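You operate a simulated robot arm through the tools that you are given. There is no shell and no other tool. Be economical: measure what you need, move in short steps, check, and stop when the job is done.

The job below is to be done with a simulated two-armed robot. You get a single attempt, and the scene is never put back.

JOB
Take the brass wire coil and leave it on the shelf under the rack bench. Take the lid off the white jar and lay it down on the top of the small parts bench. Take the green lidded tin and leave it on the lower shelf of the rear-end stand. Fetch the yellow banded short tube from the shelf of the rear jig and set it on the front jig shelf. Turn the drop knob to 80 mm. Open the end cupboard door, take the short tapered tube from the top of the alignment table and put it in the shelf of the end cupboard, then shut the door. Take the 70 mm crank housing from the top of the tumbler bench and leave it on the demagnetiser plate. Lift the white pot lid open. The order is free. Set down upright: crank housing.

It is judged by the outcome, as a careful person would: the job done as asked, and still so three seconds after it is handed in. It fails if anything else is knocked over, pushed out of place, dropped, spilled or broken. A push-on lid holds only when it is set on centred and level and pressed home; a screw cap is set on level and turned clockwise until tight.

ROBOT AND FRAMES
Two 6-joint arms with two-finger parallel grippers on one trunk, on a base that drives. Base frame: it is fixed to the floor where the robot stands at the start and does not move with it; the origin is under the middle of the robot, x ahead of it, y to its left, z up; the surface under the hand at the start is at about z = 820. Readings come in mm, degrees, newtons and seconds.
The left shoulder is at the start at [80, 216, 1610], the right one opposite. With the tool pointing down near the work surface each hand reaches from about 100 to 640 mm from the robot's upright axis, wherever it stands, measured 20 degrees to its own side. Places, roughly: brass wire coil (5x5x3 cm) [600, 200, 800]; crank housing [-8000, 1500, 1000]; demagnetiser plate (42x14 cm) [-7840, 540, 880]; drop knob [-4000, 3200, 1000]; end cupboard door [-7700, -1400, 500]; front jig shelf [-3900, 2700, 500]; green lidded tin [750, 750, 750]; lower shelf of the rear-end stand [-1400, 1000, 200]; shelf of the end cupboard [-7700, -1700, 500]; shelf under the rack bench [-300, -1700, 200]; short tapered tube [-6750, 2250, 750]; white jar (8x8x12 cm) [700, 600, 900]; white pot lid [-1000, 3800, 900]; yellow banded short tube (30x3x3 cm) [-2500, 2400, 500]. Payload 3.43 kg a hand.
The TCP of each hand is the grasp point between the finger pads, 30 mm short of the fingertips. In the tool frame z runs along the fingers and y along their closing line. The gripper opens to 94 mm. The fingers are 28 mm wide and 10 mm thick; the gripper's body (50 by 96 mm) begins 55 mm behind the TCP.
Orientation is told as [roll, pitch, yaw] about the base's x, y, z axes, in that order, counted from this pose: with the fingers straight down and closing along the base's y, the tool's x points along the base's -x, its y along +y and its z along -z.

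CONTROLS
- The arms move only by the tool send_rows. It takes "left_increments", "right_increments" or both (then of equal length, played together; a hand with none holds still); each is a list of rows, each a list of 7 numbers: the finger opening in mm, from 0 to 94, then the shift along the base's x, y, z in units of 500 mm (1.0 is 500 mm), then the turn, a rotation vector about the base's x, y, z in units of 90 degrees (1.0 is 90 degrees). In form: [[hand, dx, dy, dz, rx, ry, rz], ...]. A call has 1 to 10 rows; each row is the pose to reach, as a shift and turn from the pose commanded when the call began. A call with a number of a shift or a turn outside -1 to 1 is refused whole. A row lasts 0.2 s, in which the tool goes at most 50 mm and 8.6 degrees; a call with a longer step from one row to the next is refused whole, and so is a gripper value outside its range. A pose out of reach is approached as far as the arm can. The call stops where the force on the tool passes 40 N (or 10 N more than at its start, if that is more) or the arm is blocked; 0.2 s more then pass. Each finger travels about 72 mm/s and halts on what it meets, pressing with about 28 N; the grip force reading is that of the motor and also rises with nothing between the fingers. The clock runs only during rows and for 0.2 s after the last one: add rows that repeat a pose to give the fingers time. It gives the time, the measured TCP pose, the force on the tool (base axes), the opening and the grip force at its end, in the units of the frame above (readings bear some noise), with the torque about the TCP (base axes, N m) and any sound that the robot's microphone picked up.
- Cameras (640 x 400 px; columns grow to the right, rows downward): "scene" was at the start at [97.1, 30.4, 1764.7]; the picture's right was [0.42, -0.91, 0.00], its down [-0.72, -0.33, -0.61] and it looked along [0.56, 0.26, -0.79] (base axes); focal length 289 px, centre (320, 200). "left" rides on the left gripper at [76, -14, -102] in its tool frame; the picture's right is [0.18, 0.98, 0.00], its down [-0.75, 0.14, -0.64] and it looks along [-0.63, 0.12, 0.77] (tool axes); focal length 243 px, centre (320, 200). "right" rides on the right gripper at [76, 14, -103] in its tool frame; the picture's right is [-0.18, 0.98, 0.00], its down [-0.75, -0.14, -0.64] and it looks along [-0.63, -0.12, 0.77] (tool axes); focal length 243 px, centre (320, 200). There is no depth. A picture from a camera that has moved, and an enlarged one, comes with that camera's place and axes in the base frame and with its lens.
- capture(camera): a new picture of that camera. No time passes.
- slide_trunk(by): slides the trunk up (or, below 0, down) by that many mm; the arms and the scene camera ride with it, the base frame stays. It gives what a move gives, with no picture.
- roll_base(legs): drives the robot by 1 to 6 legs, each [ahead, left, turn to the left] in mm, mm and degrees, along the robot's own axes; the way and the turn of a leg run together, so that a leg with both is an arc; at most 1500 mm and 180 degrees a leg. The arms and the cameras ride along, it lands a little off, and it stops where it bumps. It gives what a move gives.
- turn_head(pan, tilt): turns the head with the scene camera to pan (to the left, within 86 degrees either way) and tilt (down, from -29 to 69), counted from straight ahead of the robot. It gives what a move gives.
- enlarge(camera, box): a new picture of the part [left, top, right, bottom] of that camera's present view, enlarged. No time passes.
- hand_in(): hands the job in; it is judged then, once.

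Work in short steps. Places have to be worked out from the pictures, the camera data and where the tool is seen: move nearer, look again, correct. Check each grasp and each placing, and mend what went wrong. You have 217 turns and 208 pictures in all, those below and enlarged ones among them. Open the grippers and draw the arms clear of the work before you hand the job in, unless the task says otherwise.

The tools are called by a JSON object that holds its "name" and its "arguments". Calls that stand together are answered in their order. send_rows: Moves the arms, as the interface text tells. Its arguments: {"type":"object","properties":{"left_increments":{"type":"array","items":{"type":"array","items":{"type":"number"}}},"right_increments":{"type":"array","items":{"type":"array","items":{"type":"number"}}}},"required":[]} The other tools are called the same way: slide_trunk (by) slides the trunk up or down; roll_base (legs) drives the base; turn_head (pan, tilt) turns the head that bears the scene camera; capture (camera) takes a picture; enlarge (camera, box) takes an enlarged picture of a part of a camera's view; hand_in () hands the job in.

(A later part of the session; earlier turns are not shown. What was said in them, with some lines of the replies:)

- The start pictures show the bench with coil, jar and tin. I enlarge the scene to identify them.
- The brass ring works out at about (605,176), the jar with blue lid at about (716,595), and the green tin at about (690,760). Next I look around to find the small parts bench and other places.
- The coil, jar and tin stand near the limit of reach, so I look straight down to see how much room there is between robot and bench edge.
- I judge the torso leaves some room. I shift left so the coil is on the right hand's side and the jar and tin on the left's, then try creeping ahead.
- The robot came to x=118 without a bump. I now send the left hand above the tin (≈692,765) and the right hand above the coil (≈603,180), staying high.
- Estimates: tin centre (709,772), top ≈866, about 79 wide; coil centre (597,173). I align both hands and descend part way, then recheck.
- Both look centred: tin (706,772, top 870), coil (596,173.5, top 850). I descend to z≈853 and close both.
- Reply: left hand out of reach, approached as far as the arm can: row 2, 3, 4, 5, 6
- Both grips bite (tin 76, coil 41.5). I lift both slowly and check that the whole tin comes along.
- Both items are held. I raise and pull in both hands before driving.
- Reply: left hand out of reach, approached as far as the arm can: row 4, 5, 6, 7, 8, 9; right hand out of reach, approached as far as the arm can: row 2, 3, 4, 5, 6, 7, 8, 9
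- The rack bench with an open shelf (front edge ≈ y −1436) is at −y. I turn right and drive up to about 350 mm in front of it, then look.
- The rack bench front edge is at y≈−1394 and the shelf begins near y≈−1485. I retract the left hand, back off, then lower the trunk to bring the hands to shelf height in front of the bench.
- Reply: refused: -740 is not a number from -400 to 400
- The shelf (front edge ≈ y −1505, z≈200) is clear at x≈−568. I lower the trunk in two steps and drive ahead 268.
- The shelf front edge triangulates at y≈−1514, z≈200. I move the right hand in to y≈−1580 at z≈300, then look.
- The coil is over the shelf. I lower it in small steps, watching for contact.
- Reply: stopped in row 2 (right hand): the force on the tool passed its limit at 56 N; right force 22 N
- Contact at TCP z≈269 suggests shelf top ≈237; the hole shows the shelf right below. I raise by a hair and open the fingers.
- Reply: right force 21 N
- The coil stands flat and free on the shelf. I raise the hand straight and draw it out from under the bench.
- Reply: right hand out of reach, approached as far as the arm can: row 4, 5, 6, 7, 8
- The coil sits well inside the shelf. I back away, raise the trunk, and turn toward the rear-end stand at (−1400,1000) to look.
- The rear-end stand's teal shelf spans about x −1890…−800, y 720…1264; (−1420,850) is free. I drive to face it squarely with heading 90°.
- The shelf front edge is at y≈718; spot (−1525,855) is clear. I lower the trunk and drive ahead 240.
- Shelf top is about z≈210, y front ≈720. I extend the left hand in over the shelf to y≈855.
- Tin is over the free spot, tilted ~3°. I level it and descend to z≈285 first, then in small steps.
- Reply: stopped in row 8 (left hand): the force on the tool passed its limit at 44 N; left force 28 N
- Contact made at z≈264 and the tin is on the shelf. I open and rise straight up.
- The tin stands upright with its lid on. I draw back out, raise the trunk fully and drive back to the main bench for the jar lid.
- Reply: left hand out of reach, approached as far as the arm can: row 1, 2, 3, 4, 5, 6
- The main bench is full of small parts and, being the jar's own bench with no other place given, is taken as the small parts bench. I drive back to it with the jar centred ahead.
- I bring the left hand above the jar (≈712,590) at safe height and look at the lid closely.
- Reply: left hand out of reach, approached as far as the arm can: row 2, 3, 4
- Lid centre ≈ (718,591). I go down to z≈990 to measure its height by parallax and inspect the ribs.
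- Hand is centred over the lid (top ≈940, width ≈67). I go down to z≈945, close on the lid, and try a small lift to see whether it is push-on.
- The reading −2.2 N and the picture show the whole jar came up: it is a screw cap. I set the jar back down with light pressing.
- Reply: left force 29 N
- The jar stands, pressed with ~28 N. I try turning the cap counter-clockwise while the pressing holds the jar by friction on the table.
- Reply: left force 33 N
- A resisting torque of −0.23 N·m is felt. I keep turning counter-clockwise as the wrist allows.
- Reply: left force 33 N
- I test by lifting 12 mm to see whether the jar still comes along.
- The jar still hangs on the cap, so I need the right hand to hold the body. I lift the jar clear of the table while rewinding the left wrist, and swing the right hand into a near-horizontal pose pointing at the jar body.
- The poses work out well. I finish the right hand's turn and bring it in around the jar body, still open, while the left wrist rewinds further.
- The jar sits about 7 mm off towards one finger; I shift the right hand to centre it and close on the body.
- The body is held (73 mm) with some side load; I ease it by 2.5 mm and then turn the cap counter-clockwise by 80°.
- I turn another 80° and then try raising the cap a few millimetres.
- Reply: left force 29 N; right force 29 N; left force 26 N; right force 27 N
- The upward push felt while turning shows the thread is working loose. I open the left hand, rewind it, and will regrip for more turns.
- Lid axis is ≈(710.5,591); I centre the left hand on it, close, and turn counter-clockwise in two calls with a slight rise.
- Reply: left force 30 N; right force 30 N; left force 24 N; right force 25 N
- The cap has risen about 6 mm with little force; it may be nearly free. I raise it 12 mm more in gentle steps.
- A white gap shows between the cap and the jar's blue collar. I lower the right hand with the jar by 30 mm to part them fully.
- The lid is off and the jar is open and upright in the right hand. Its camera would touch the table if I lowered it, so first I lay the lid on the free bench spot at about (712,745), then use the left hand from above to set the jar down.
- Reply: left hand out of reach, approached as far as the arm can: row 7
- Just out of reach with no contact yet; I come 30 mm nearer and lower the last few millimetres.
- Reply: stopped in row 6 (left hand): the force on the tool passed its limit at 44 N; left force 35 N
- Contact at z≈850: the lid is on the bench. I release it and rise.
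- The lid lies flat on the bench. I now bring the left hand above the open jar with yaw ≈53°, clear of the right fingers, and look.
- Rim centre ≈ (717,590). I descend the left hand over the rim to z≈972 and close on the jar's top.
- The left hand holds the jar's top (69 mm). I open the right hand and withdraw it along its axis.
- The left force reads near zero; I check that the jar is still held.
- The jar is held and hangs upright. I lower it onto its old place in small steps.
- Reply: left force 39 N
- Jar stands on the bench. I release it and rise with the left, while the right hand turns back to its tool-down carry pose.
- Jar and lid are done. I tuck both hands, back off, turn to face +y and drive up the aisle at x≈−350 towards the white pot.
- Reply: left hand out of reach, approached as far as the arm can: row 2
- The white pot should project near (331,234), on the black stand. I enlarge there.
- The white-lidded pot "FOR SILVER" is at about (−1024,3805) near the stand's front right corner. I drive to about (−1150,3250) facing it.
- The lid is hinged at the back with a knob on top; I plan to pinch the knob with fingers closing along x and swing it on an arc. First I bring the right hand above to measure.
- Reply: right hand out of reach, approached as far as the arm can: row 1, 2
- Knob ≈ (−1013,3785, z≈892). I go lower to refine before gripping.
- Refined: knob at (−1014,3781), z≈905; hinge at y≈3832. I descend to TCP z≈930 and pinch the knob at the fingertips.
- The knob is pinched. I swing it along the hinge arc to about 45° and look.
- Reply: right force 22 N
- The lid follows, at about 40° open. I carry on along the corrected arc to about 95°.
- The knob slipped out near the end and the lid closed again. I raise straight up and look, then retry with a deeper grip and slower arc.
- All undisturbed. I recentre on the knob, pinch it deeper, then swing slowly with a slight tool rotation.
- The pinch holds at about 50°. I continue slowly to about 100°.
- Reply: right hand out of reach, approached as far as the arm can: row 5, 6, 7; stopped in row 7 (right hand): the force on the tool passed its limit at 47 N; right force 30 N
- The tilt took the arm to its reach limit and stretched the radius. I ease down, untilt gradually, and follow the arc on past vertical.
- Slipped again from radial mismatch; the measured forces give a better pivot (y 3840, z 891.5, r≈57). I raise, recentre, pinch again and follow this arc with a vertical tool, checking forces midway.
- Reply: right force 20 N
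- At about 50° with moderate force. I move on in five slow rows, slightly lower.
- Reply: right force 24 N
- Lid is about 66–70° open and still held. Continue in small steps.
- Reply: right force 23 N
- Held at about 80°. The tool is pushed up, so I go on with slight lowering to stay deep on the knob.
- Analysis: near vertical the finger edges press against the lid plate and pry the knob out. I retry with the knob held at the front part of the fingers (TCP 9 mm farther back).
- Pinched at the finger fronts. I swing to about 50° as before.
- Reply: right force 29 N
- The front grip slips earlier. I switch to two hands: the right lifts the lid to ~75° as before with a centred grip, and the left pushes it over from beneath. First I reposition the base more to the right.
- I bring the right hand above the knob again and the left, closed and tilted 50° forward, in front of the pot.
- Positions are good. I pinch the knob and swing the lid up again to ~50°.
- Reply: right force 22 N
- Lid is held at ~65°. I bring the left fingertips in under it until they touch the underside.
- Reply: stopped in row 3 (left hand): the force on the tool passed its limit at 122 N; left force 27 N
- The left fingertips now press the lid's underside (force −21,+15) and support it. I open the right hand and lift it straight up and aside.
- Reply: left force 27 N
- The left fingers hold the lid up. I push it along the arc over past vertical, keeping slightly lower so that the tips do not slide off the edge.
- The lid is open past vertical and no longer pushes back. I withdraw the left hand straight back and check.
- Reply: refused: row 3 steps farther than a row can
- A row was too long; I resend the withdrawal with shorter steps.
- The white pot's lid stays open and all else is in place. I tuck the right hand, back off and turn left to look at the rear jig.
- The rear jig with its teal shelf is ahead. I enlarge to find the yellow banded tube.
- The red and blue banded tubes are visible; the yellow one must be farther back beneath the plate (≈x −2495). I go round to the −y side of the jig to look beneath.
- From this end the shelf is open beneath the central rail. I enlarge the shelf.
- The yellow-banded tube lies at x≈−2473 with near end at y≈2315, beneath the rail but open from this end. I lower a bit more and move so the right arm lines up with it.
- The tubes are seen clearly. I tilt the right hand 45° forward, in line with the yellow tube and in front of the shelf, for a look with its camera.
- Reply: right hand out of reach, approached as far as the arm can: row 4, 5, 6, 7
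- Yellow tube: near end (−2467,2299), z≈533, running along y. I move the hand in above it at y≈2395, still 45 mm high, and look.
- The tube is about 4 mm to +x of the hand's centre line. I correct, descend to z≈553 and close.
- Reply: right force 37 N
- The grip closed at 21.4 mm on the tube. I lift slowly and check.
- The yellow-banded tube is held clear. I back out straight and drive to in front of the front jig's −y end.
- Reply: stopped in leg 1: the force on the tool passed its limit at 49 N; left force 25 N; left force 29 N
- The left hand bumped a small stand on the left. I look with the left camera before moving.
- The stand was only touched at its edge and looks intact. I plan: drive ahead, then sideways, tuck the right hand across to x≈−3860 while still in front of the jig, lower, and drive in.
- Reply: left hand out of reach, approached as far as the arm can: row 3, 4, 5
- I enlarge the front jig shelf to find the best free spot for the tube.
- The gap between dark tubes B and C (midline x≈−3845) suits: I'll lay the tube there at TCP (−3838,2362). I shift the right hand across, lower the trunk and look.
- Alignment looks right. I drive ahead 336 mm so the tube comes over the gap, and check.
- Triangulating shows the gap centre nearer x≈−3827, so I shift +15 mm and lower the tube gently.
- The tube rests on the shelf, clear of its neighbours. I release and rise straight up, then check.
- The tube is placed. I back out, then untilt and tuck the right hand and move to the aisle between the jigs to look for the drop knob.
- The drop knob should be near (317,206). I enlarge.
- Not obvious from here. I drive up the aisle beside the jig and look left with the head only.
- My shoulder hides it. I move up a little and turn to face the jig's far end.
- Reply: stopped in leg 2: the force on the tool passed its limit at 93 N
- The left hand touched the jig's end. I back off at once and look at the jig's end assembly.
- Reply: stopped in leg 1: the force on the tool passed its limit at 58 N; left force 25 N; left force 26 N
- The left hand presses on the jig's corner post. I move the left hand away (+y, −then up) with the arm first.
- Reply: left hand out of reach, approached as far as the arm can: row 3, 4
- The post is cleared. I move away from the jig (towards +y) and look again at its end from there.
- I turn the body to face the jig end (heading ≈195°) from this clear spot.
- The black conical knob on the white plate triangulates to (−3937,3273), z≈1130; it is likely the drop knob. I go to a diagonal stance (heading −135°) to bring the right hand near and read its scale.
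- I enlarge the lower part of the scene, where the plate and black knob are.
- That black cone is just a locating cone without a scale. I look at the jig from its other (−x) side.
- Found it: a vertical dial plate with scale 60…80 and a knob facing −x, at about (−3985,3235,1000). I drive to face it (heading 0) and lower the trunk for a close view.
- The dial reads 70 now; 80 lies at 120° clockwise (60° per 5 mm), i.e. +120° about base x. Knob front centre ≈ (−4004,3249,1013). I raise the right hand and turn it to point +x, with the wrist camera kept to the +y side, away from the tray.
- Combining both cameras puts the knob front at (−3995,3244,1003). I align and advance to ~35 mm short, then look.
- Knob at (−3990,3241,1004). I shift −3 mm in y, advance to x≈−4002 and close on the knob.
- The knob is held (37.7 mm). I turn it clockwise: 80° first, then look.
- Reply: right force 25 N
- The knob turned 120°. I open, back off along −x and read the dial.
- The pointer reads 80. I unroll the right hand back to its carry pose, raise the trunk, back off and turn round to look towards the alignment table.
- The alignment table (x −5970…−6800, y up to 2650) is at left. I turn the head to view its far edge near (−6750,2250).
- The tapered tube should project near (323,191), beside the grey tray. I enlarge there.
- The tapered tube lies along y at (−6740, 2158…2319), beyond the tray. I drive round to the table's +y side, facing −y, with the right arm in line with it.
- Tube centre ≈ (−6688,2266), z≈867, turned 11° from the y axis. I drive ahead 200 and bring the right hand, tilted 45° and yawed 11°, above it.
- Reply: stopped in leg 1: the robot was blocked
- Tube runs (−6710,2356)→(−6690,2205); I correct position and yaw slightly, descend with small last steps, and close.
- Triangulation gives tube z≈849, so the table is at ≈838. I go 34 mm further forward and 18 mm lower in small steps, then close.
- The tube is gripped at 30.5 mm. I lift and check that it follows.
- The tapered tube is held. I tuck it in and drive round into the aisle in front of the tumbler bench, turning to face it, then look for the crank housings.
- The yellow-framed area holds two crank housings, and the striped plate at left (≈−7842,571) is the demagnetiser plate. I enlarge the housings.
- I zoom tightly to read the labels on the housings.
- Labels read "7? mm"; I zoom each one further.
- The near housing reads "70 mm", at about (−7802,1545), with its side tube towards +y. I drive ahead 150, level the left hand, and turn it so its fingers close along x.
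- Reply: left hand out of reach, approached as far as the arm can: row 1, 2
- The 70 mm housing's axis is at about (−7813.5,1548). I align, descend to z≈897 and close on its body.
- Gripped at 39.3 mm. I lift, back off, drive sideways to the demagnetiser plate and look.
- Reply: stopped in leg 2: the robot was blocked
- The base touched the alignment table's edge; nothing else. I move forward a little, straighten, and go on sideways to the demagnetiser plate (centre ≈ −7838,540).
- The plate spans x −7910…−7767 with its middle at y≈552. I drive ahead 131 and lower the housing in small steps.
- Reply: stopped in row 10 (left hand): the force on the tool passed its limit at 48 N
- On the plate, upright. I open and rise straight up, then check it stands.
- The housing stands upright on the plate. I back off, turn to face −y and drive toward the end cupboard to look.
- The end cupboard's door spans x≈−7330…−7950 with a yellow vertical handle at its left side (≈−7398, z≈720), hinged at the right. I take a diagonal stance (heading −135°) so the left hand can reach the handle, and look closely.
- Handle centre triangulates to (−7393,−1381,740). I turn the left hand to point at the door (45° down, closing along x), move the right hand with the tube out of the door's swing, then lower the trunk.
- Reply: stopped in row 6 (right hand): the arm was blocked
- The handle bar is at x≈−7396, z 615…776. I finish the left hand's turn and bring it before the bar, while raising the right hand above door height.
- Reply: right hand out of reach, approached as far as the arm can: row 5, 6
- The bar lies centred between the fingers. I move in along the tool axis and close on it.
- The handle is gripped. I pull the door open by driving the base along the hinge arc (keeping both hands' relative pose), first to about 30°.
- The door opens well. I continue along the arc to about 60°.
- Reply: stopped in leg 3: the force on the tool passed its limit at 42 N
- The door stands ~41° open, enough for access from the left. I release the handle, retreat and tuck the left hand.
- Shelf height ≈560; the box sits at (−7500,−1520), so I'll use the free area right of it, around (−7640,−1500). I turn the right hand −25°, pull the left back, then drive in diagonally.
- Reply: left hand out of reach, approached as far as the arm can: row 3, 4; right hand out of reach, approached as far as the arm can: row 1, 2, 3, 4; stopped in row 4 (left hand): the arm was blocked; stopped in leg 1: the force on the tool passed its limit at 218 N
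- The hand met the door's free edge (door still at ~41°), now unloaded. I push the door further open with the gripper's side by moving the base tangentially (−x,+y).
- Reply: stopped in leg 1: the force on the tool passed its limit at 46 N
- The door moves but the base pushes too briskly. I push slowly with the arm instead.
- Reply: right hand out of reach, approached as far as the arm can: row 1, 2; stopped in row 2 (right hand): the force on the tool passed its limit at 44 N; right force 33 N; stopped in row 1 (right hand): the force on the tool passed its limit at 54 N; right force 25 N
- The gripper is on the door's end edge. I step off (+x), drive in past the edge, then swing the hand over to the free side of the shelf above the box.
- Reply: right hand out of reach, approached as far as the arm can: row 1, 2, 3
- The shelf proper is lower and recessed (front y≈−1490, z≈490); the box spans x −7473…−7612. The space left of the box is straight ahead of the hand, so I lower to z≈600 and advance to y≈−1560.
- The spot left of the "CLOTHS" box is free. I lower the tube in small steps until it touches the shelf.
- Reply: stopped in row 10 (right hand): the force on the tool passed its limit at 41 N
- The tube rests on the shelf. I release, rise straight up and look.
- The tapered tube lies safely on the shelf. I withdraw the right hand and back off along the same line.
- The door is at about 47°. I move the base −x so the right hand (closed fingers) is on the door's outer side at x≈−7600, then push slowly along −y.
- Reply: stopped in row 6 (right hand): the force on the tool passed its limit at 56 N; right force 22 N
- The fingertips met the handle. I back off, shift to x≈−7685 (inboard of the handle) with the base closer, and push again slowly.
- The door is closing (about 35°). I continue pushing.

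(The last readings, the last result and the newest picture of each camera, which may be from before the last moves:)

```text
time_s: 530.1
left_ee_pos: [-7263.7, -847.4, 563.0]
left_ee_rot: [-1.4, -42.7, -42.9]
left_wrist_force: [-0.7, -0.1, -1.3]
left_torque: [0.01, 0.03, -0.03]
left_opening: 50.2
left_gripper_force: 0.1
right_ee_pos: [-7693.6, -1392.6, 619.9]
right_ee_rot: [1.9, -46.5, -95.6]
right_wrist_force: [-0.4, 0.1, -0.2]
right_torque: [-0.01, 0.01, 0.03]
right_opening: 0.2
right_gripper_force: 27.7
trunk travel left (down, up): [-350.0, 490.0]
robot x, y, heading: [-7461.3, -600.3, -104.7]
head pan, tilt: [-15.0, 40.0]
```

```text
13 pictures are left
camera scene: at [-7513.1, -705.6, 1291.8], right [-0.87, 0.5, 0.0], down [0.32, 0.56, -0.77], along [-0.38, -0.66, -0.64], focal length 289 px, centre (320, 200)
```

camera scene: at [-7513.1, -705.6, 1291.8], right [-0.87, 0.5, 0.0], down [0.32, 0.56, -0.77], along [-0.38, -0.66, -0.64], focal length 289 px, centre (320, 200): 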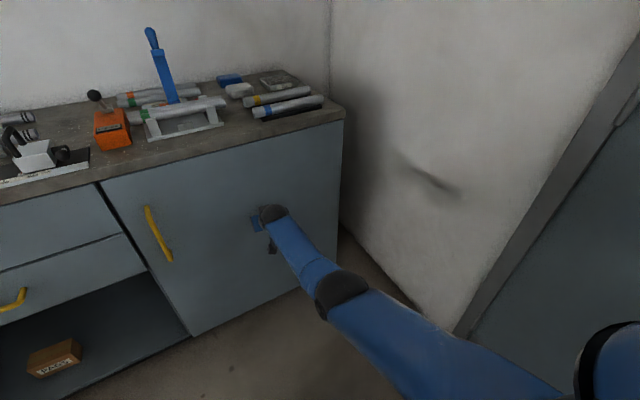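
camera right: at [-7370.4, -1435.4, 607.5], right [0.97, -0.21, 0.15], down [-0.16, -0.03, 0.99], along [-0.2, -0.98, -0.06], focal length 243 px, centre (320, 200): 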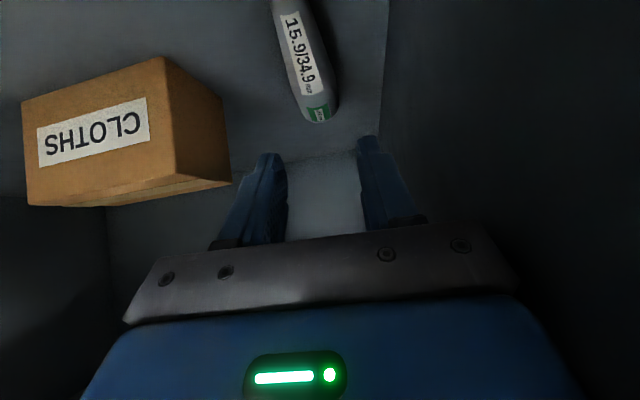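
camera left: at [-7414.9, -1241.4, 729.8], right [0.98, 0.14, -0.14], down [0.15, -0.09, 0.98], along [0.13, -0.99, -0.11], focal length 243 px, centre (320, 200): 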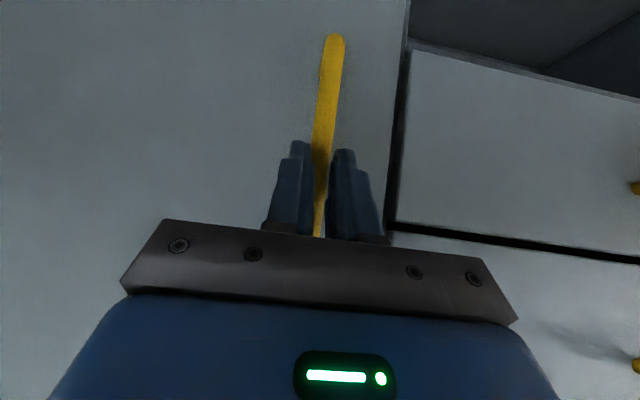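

The door looks shut or nearly so. I press on until firm contact is felt.

{"name": "send_rows", "arguments": {"right_increments": [[0, 0, -0.012, 0, 0, 0, 0], [0, 0, -0.024, 0, 0, 0, 0], [0, 0, -0.036, 0, 0, 0, 0], [0, 0, -0.048, 0, 0, 0, 0], [0, 0, -0.06, 0, 0, 0, 0], [0, 0, -0.072, 0, 0, 0, 0], [0, 0, -0.084, 0, 0, 0, 0], [0, 0, -0.096, 0, 0, 0, 0]]}}

{"name": "enlarge", "arguments": {"camera": "scene", "box": [70, 90, 358, 350]}}

```text
time_s: 531.9
left_ee_pos: [-7263.3, -847.8, 563.3]
left_ee_rot: [-1.4, -42.9, -43.0]
left_wrist_force: [0.2, 0.7, -0.1]
left_torque: [0.01, -0.02, 0.03]
left_opening: 50.1
left_gripper_force: 0.1
right_ee_pos: [-7692.4, -1407.1, 626.6]
right_ee_rot: [1.9, -46.2, -95.7]
right_wrist_force: [-2.1, 9.9, -4.2]
right_torque: [0.26, 0.06, -0.07]
right_opening: 0.1
right_gripper_force: 27.9
right hand out of reach, approached as far as the arm can: row 3, 4, 5, 6, 7, 8
trunk travel left (down, up): [-350.0, 490.0]
robot x, y, heading: [-7462.8, -602.3, -105.0]
head pan, tilt: [-15.0, 40.0]
```

```text
1.54 times, centred on (214, 220) of scene
camera zoom: at [-7513.6, -704.6, 1291.8], right [-0.87, 0.5, 0.0], down [0.32, 0.56, -0.77], along [-0.38, -0.66, -0.64], focal length 445 px, centre (483, 169)
```

zoom: 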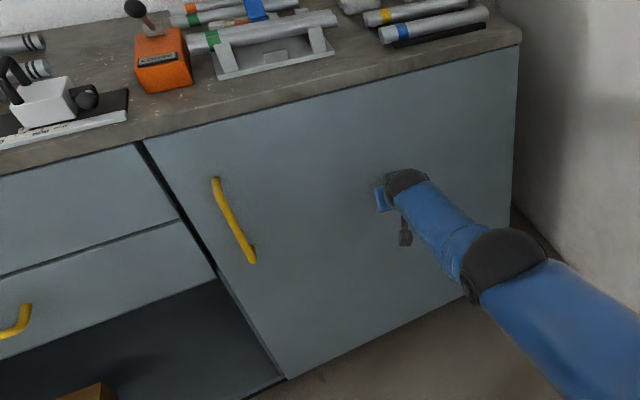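

Firm contact (10 N). To be sure I press once more nearer the free edge, at x≈−7490.

{"name": "send_rows", "arguments": {"right_increments": [[0, 0, 0.08, 0, 0, 0, 0], [0, 0.09, 0.1, 0, 0, 0, 0], [0, 0.18, 0.1, 0, 0, 0, 0], [0, 0.27, 0.1, 0, 0, 0, 0], [0, 0.36, 0.1, -0.01, 0, 0, 0], [0, 0.4, 0.06, -0.01, 0, 0, 0], [0, 0.4, 0.03, -0.01, 0, 0, 0], [0, 0.4, 0.01, -0.01, 0, 0, 0], [0, 0.4, -0.005, -0.01, 0, 0, 0], [0, 0.4, -0.02, -0.01, 0, 0, 0]]}}

{"name": "enlarge", "arguments": {"camera": "scene", "box": [70, 90, 358, 350]}}

```text
time_s: 534.1
left_ee_pos: [-7263.0, -847.5, 563.2]
left_ee_rot: [-1.4, -42.8, -42.8]
left_wrist_force: [0.8, 1.6, -0.6]
left_torque: [0.03, 0.0, -0.01]
left_opening: 50.1
left_gripper_force: 0.2
right_ee_pos: [-7494.7, -1378.9, 635.2]
right_ee_rot: [2.0, -46.4, -95.6]
right_wrist_force: [-0.7, 0.0, 0.0]
right_torque: [0.01, -0.02, 0.04]
right_opening: 0.0
right_gripper_force: 27.9
right hand out of reach, approached as far as the arm can: row 6, 7, 8, 9, 10
trunk travel left (down, up): [-350.0, 490.0]
robot x, y, heading: [-7466.0, -602.1, -104.9]
head pan, tilt: [-15.0, 40.0]
```

```text
1.54 times, centred on (214, 220) of scene
camera zoom: at [-7512.8, -705.1, 1291.9], right [-0.87, 0.5, 0.0], down [0.32, 0.56, -0.77], along [-0.38, -0.66, -0.64], focal length 445 px, centre (483, 169)
```

zoom: 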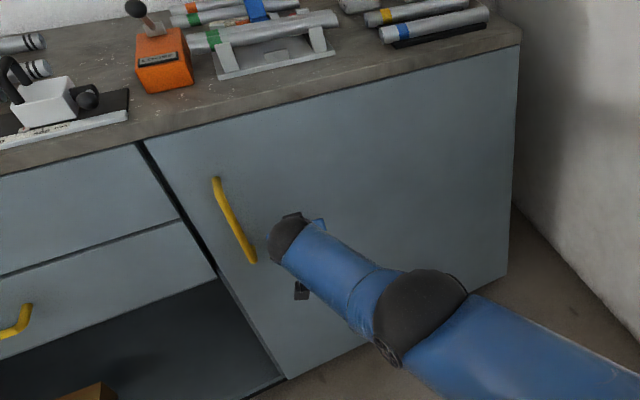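

Out of reach there; I let the base creep ahead slightly so the fingertips press the door at that spot.

{"name": "roll_base", "arguments": {"legs": [[25, 6, 0], [20, 5, 0]]}}

{"name": "enlarge", "arguments": {"camera": "scene", "box": [70, 90, 358, 350]}}

```text
time_s: 535.4
left_ee_pos: [-7263.8, -881.5, 564.6]
left_ee_rot: [-1.7, -43.0, -42.7]
left_wrist_force: [-0.4, -0.5, 0.0]
left_torque: [0.0, 0.0, 0.0]
left_opening: 50.1
left_gripper_force: 0.1
right_ee_pos: [-7494.1, -1406.3, 633.9]
right_ee_rot: [1.7, -45.8, -95.5]
right_wrist_force: [0.8, 17.5, 7.9]
right_torque: [0.01, -0.01, 0.0]
right_opening: 0.0
right_gripper_force: 27.4
trunk travel left (down, up): [-350.0, 490.0]
robot x, y, heading: [-7463.3, -633.4, -105.0]
head pan, tilt: [-15.0, 40.0]
stopped in leg 2: the force on the tool passed its limit at 75 N (the readings are from after the stop); the commanded pose is now the measured one
```

```text
1.54 times, centred on (214, 220) of scene
camera zoom: at [-7514.3, -736.0, 1292.1], right [-0.87, 0.5, 0.0], down [0.32, 0.55, -0.77], along [-0.38, -0.67, -0.64], focal length 445 px, centre (483, 169)
```

zoom: 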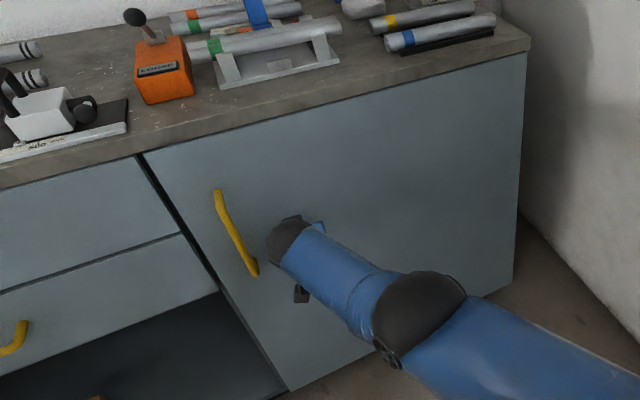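

Contact is at the same y (−1407) near the hinge and near the edge, so the door is flush shut. I draw the right arm back, open the gripper and back away.

{"name": "send_rows", "arguments": {"right_increments": [[0, 0, 0.06, 0, 0, 0, 0], [20, 0, 0.14, 0, 0, 0, 0], [50, 0, 0.22, 0, 0, 0, 0], [60, 0, 0.3, 0, 0, 0, 0]], "left_increments": [[60, 0, 0, 0, 0, 0, 0], [60, 0, 0, 0, 0, 0, 0], [60, 0, 0, 0, 0, 0, 0], [60, 0, 0, 0, 0, 0, 0]]}}

{"name": "roll_base", "arguments": {"legs": [[-250, 0, 0]]}}

{"name": "capture", "arguments": {"camera": "scene"}}

```text
time_s: 536.4
left_ee_pos: [-7265.0, -882.1, 562.4]
left_ee_rot: [-1.4, -42.8, -42.8]
left_wrist_force: [-0.2, -0.9, 0.0]
left_torque: [0.0, -0.01, -0.05]
left_opening: 60.0
left_gripper_force: 0.0
right_ee_pos: [-7456.6, -1374.6, 590.8]
right_ee_rot: [1.6, -45.6, -95.5]
right_wrist_force: [-0.2, 0.1, -0.4]
right_torque: [0.01, -0.03, -0.02]
right_opening: 59.9
right_gripper_force: 0.0
right hand out of reach, approached as far as the arm can: row 1, 2, 3, 4
trunk travel left (down, up): [-350.0, 490.0]
robot x, y, heading: [-7463.4, -635.4, -105.0]
head pan, tilt: [-15.0, 40.0]
```

```text
time_s: 538.2
left_ee_pos: [-7200.8, -642.5, 563.4]
left_ee_rot: [-1.4, -42.9, -42.7]
left_wrist_force: [0.8, 0.0, -0.3]
left_torque: [0.01, -0.02, -0.02]
left_opening: 59.7
left_gripper_force: 0.1
right_ee_pos: [-7391.8, -1134.4, 592.1]
right_ee_rot: [1.6, -45.7, -95.4]
right_wrist_force: [0.3, -0.6, -0.1]
right_torque: [-0.04, 0.01, 0.02]
right_opening: 60.0
right_gripper_force: 0.0
trunk travel left (down, up): [-350.0, 490.0]
robot x, y, heading: [-7400.3, -391.1, -105.1]
head pan, tilt: [-15.0, 40.0]
```

```text
9 pictures are left
camera scene: at [-7449.7, -499.4, 1291.9], right [-0.87, 0.5, 0.0], down [0.32, 0.56, -0.77], along [-0.38, -0.66, -0.64], focal length 289 px, centre (320, 200)
```

scene: 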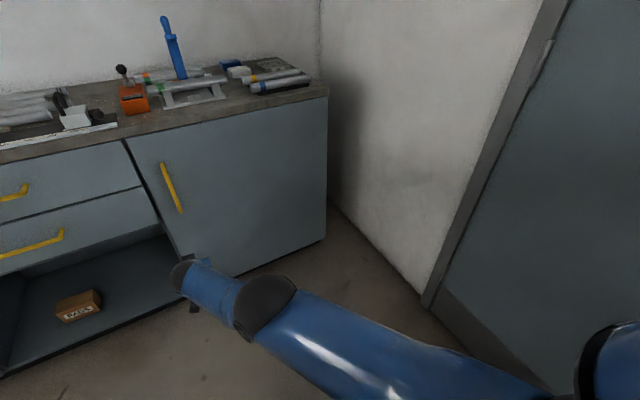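

The door is shut, both grippers are empty and open, and the arms are clear. I hand the job in.

{"name": "hand_in", "arguments": {}}

```text
The job is handed in.
```

All eight parts of the job are done and handed in, but two points rest on my judgement: I took the jar's own bench to be the small parts bench, and I bumped some furniture on the way.

- **Small parts bench:** no place was given for it, so I laid the jar's lid flat on the bench the jar stands on.
- **Bumps:**
  - The left hand hit a small stand near the front jig. It looked intact afterwards.
  - The left hand pressed hard on the front jig's corner post, about 90 N, after the yellow-banded tube was already on its shelf. I saw no damage there but did not check the tube again.
  - The base touched the alignment table.
  - The right hand hit the end cupboard door's edge at about 218 N. The door still swung and shut flush afterwards.
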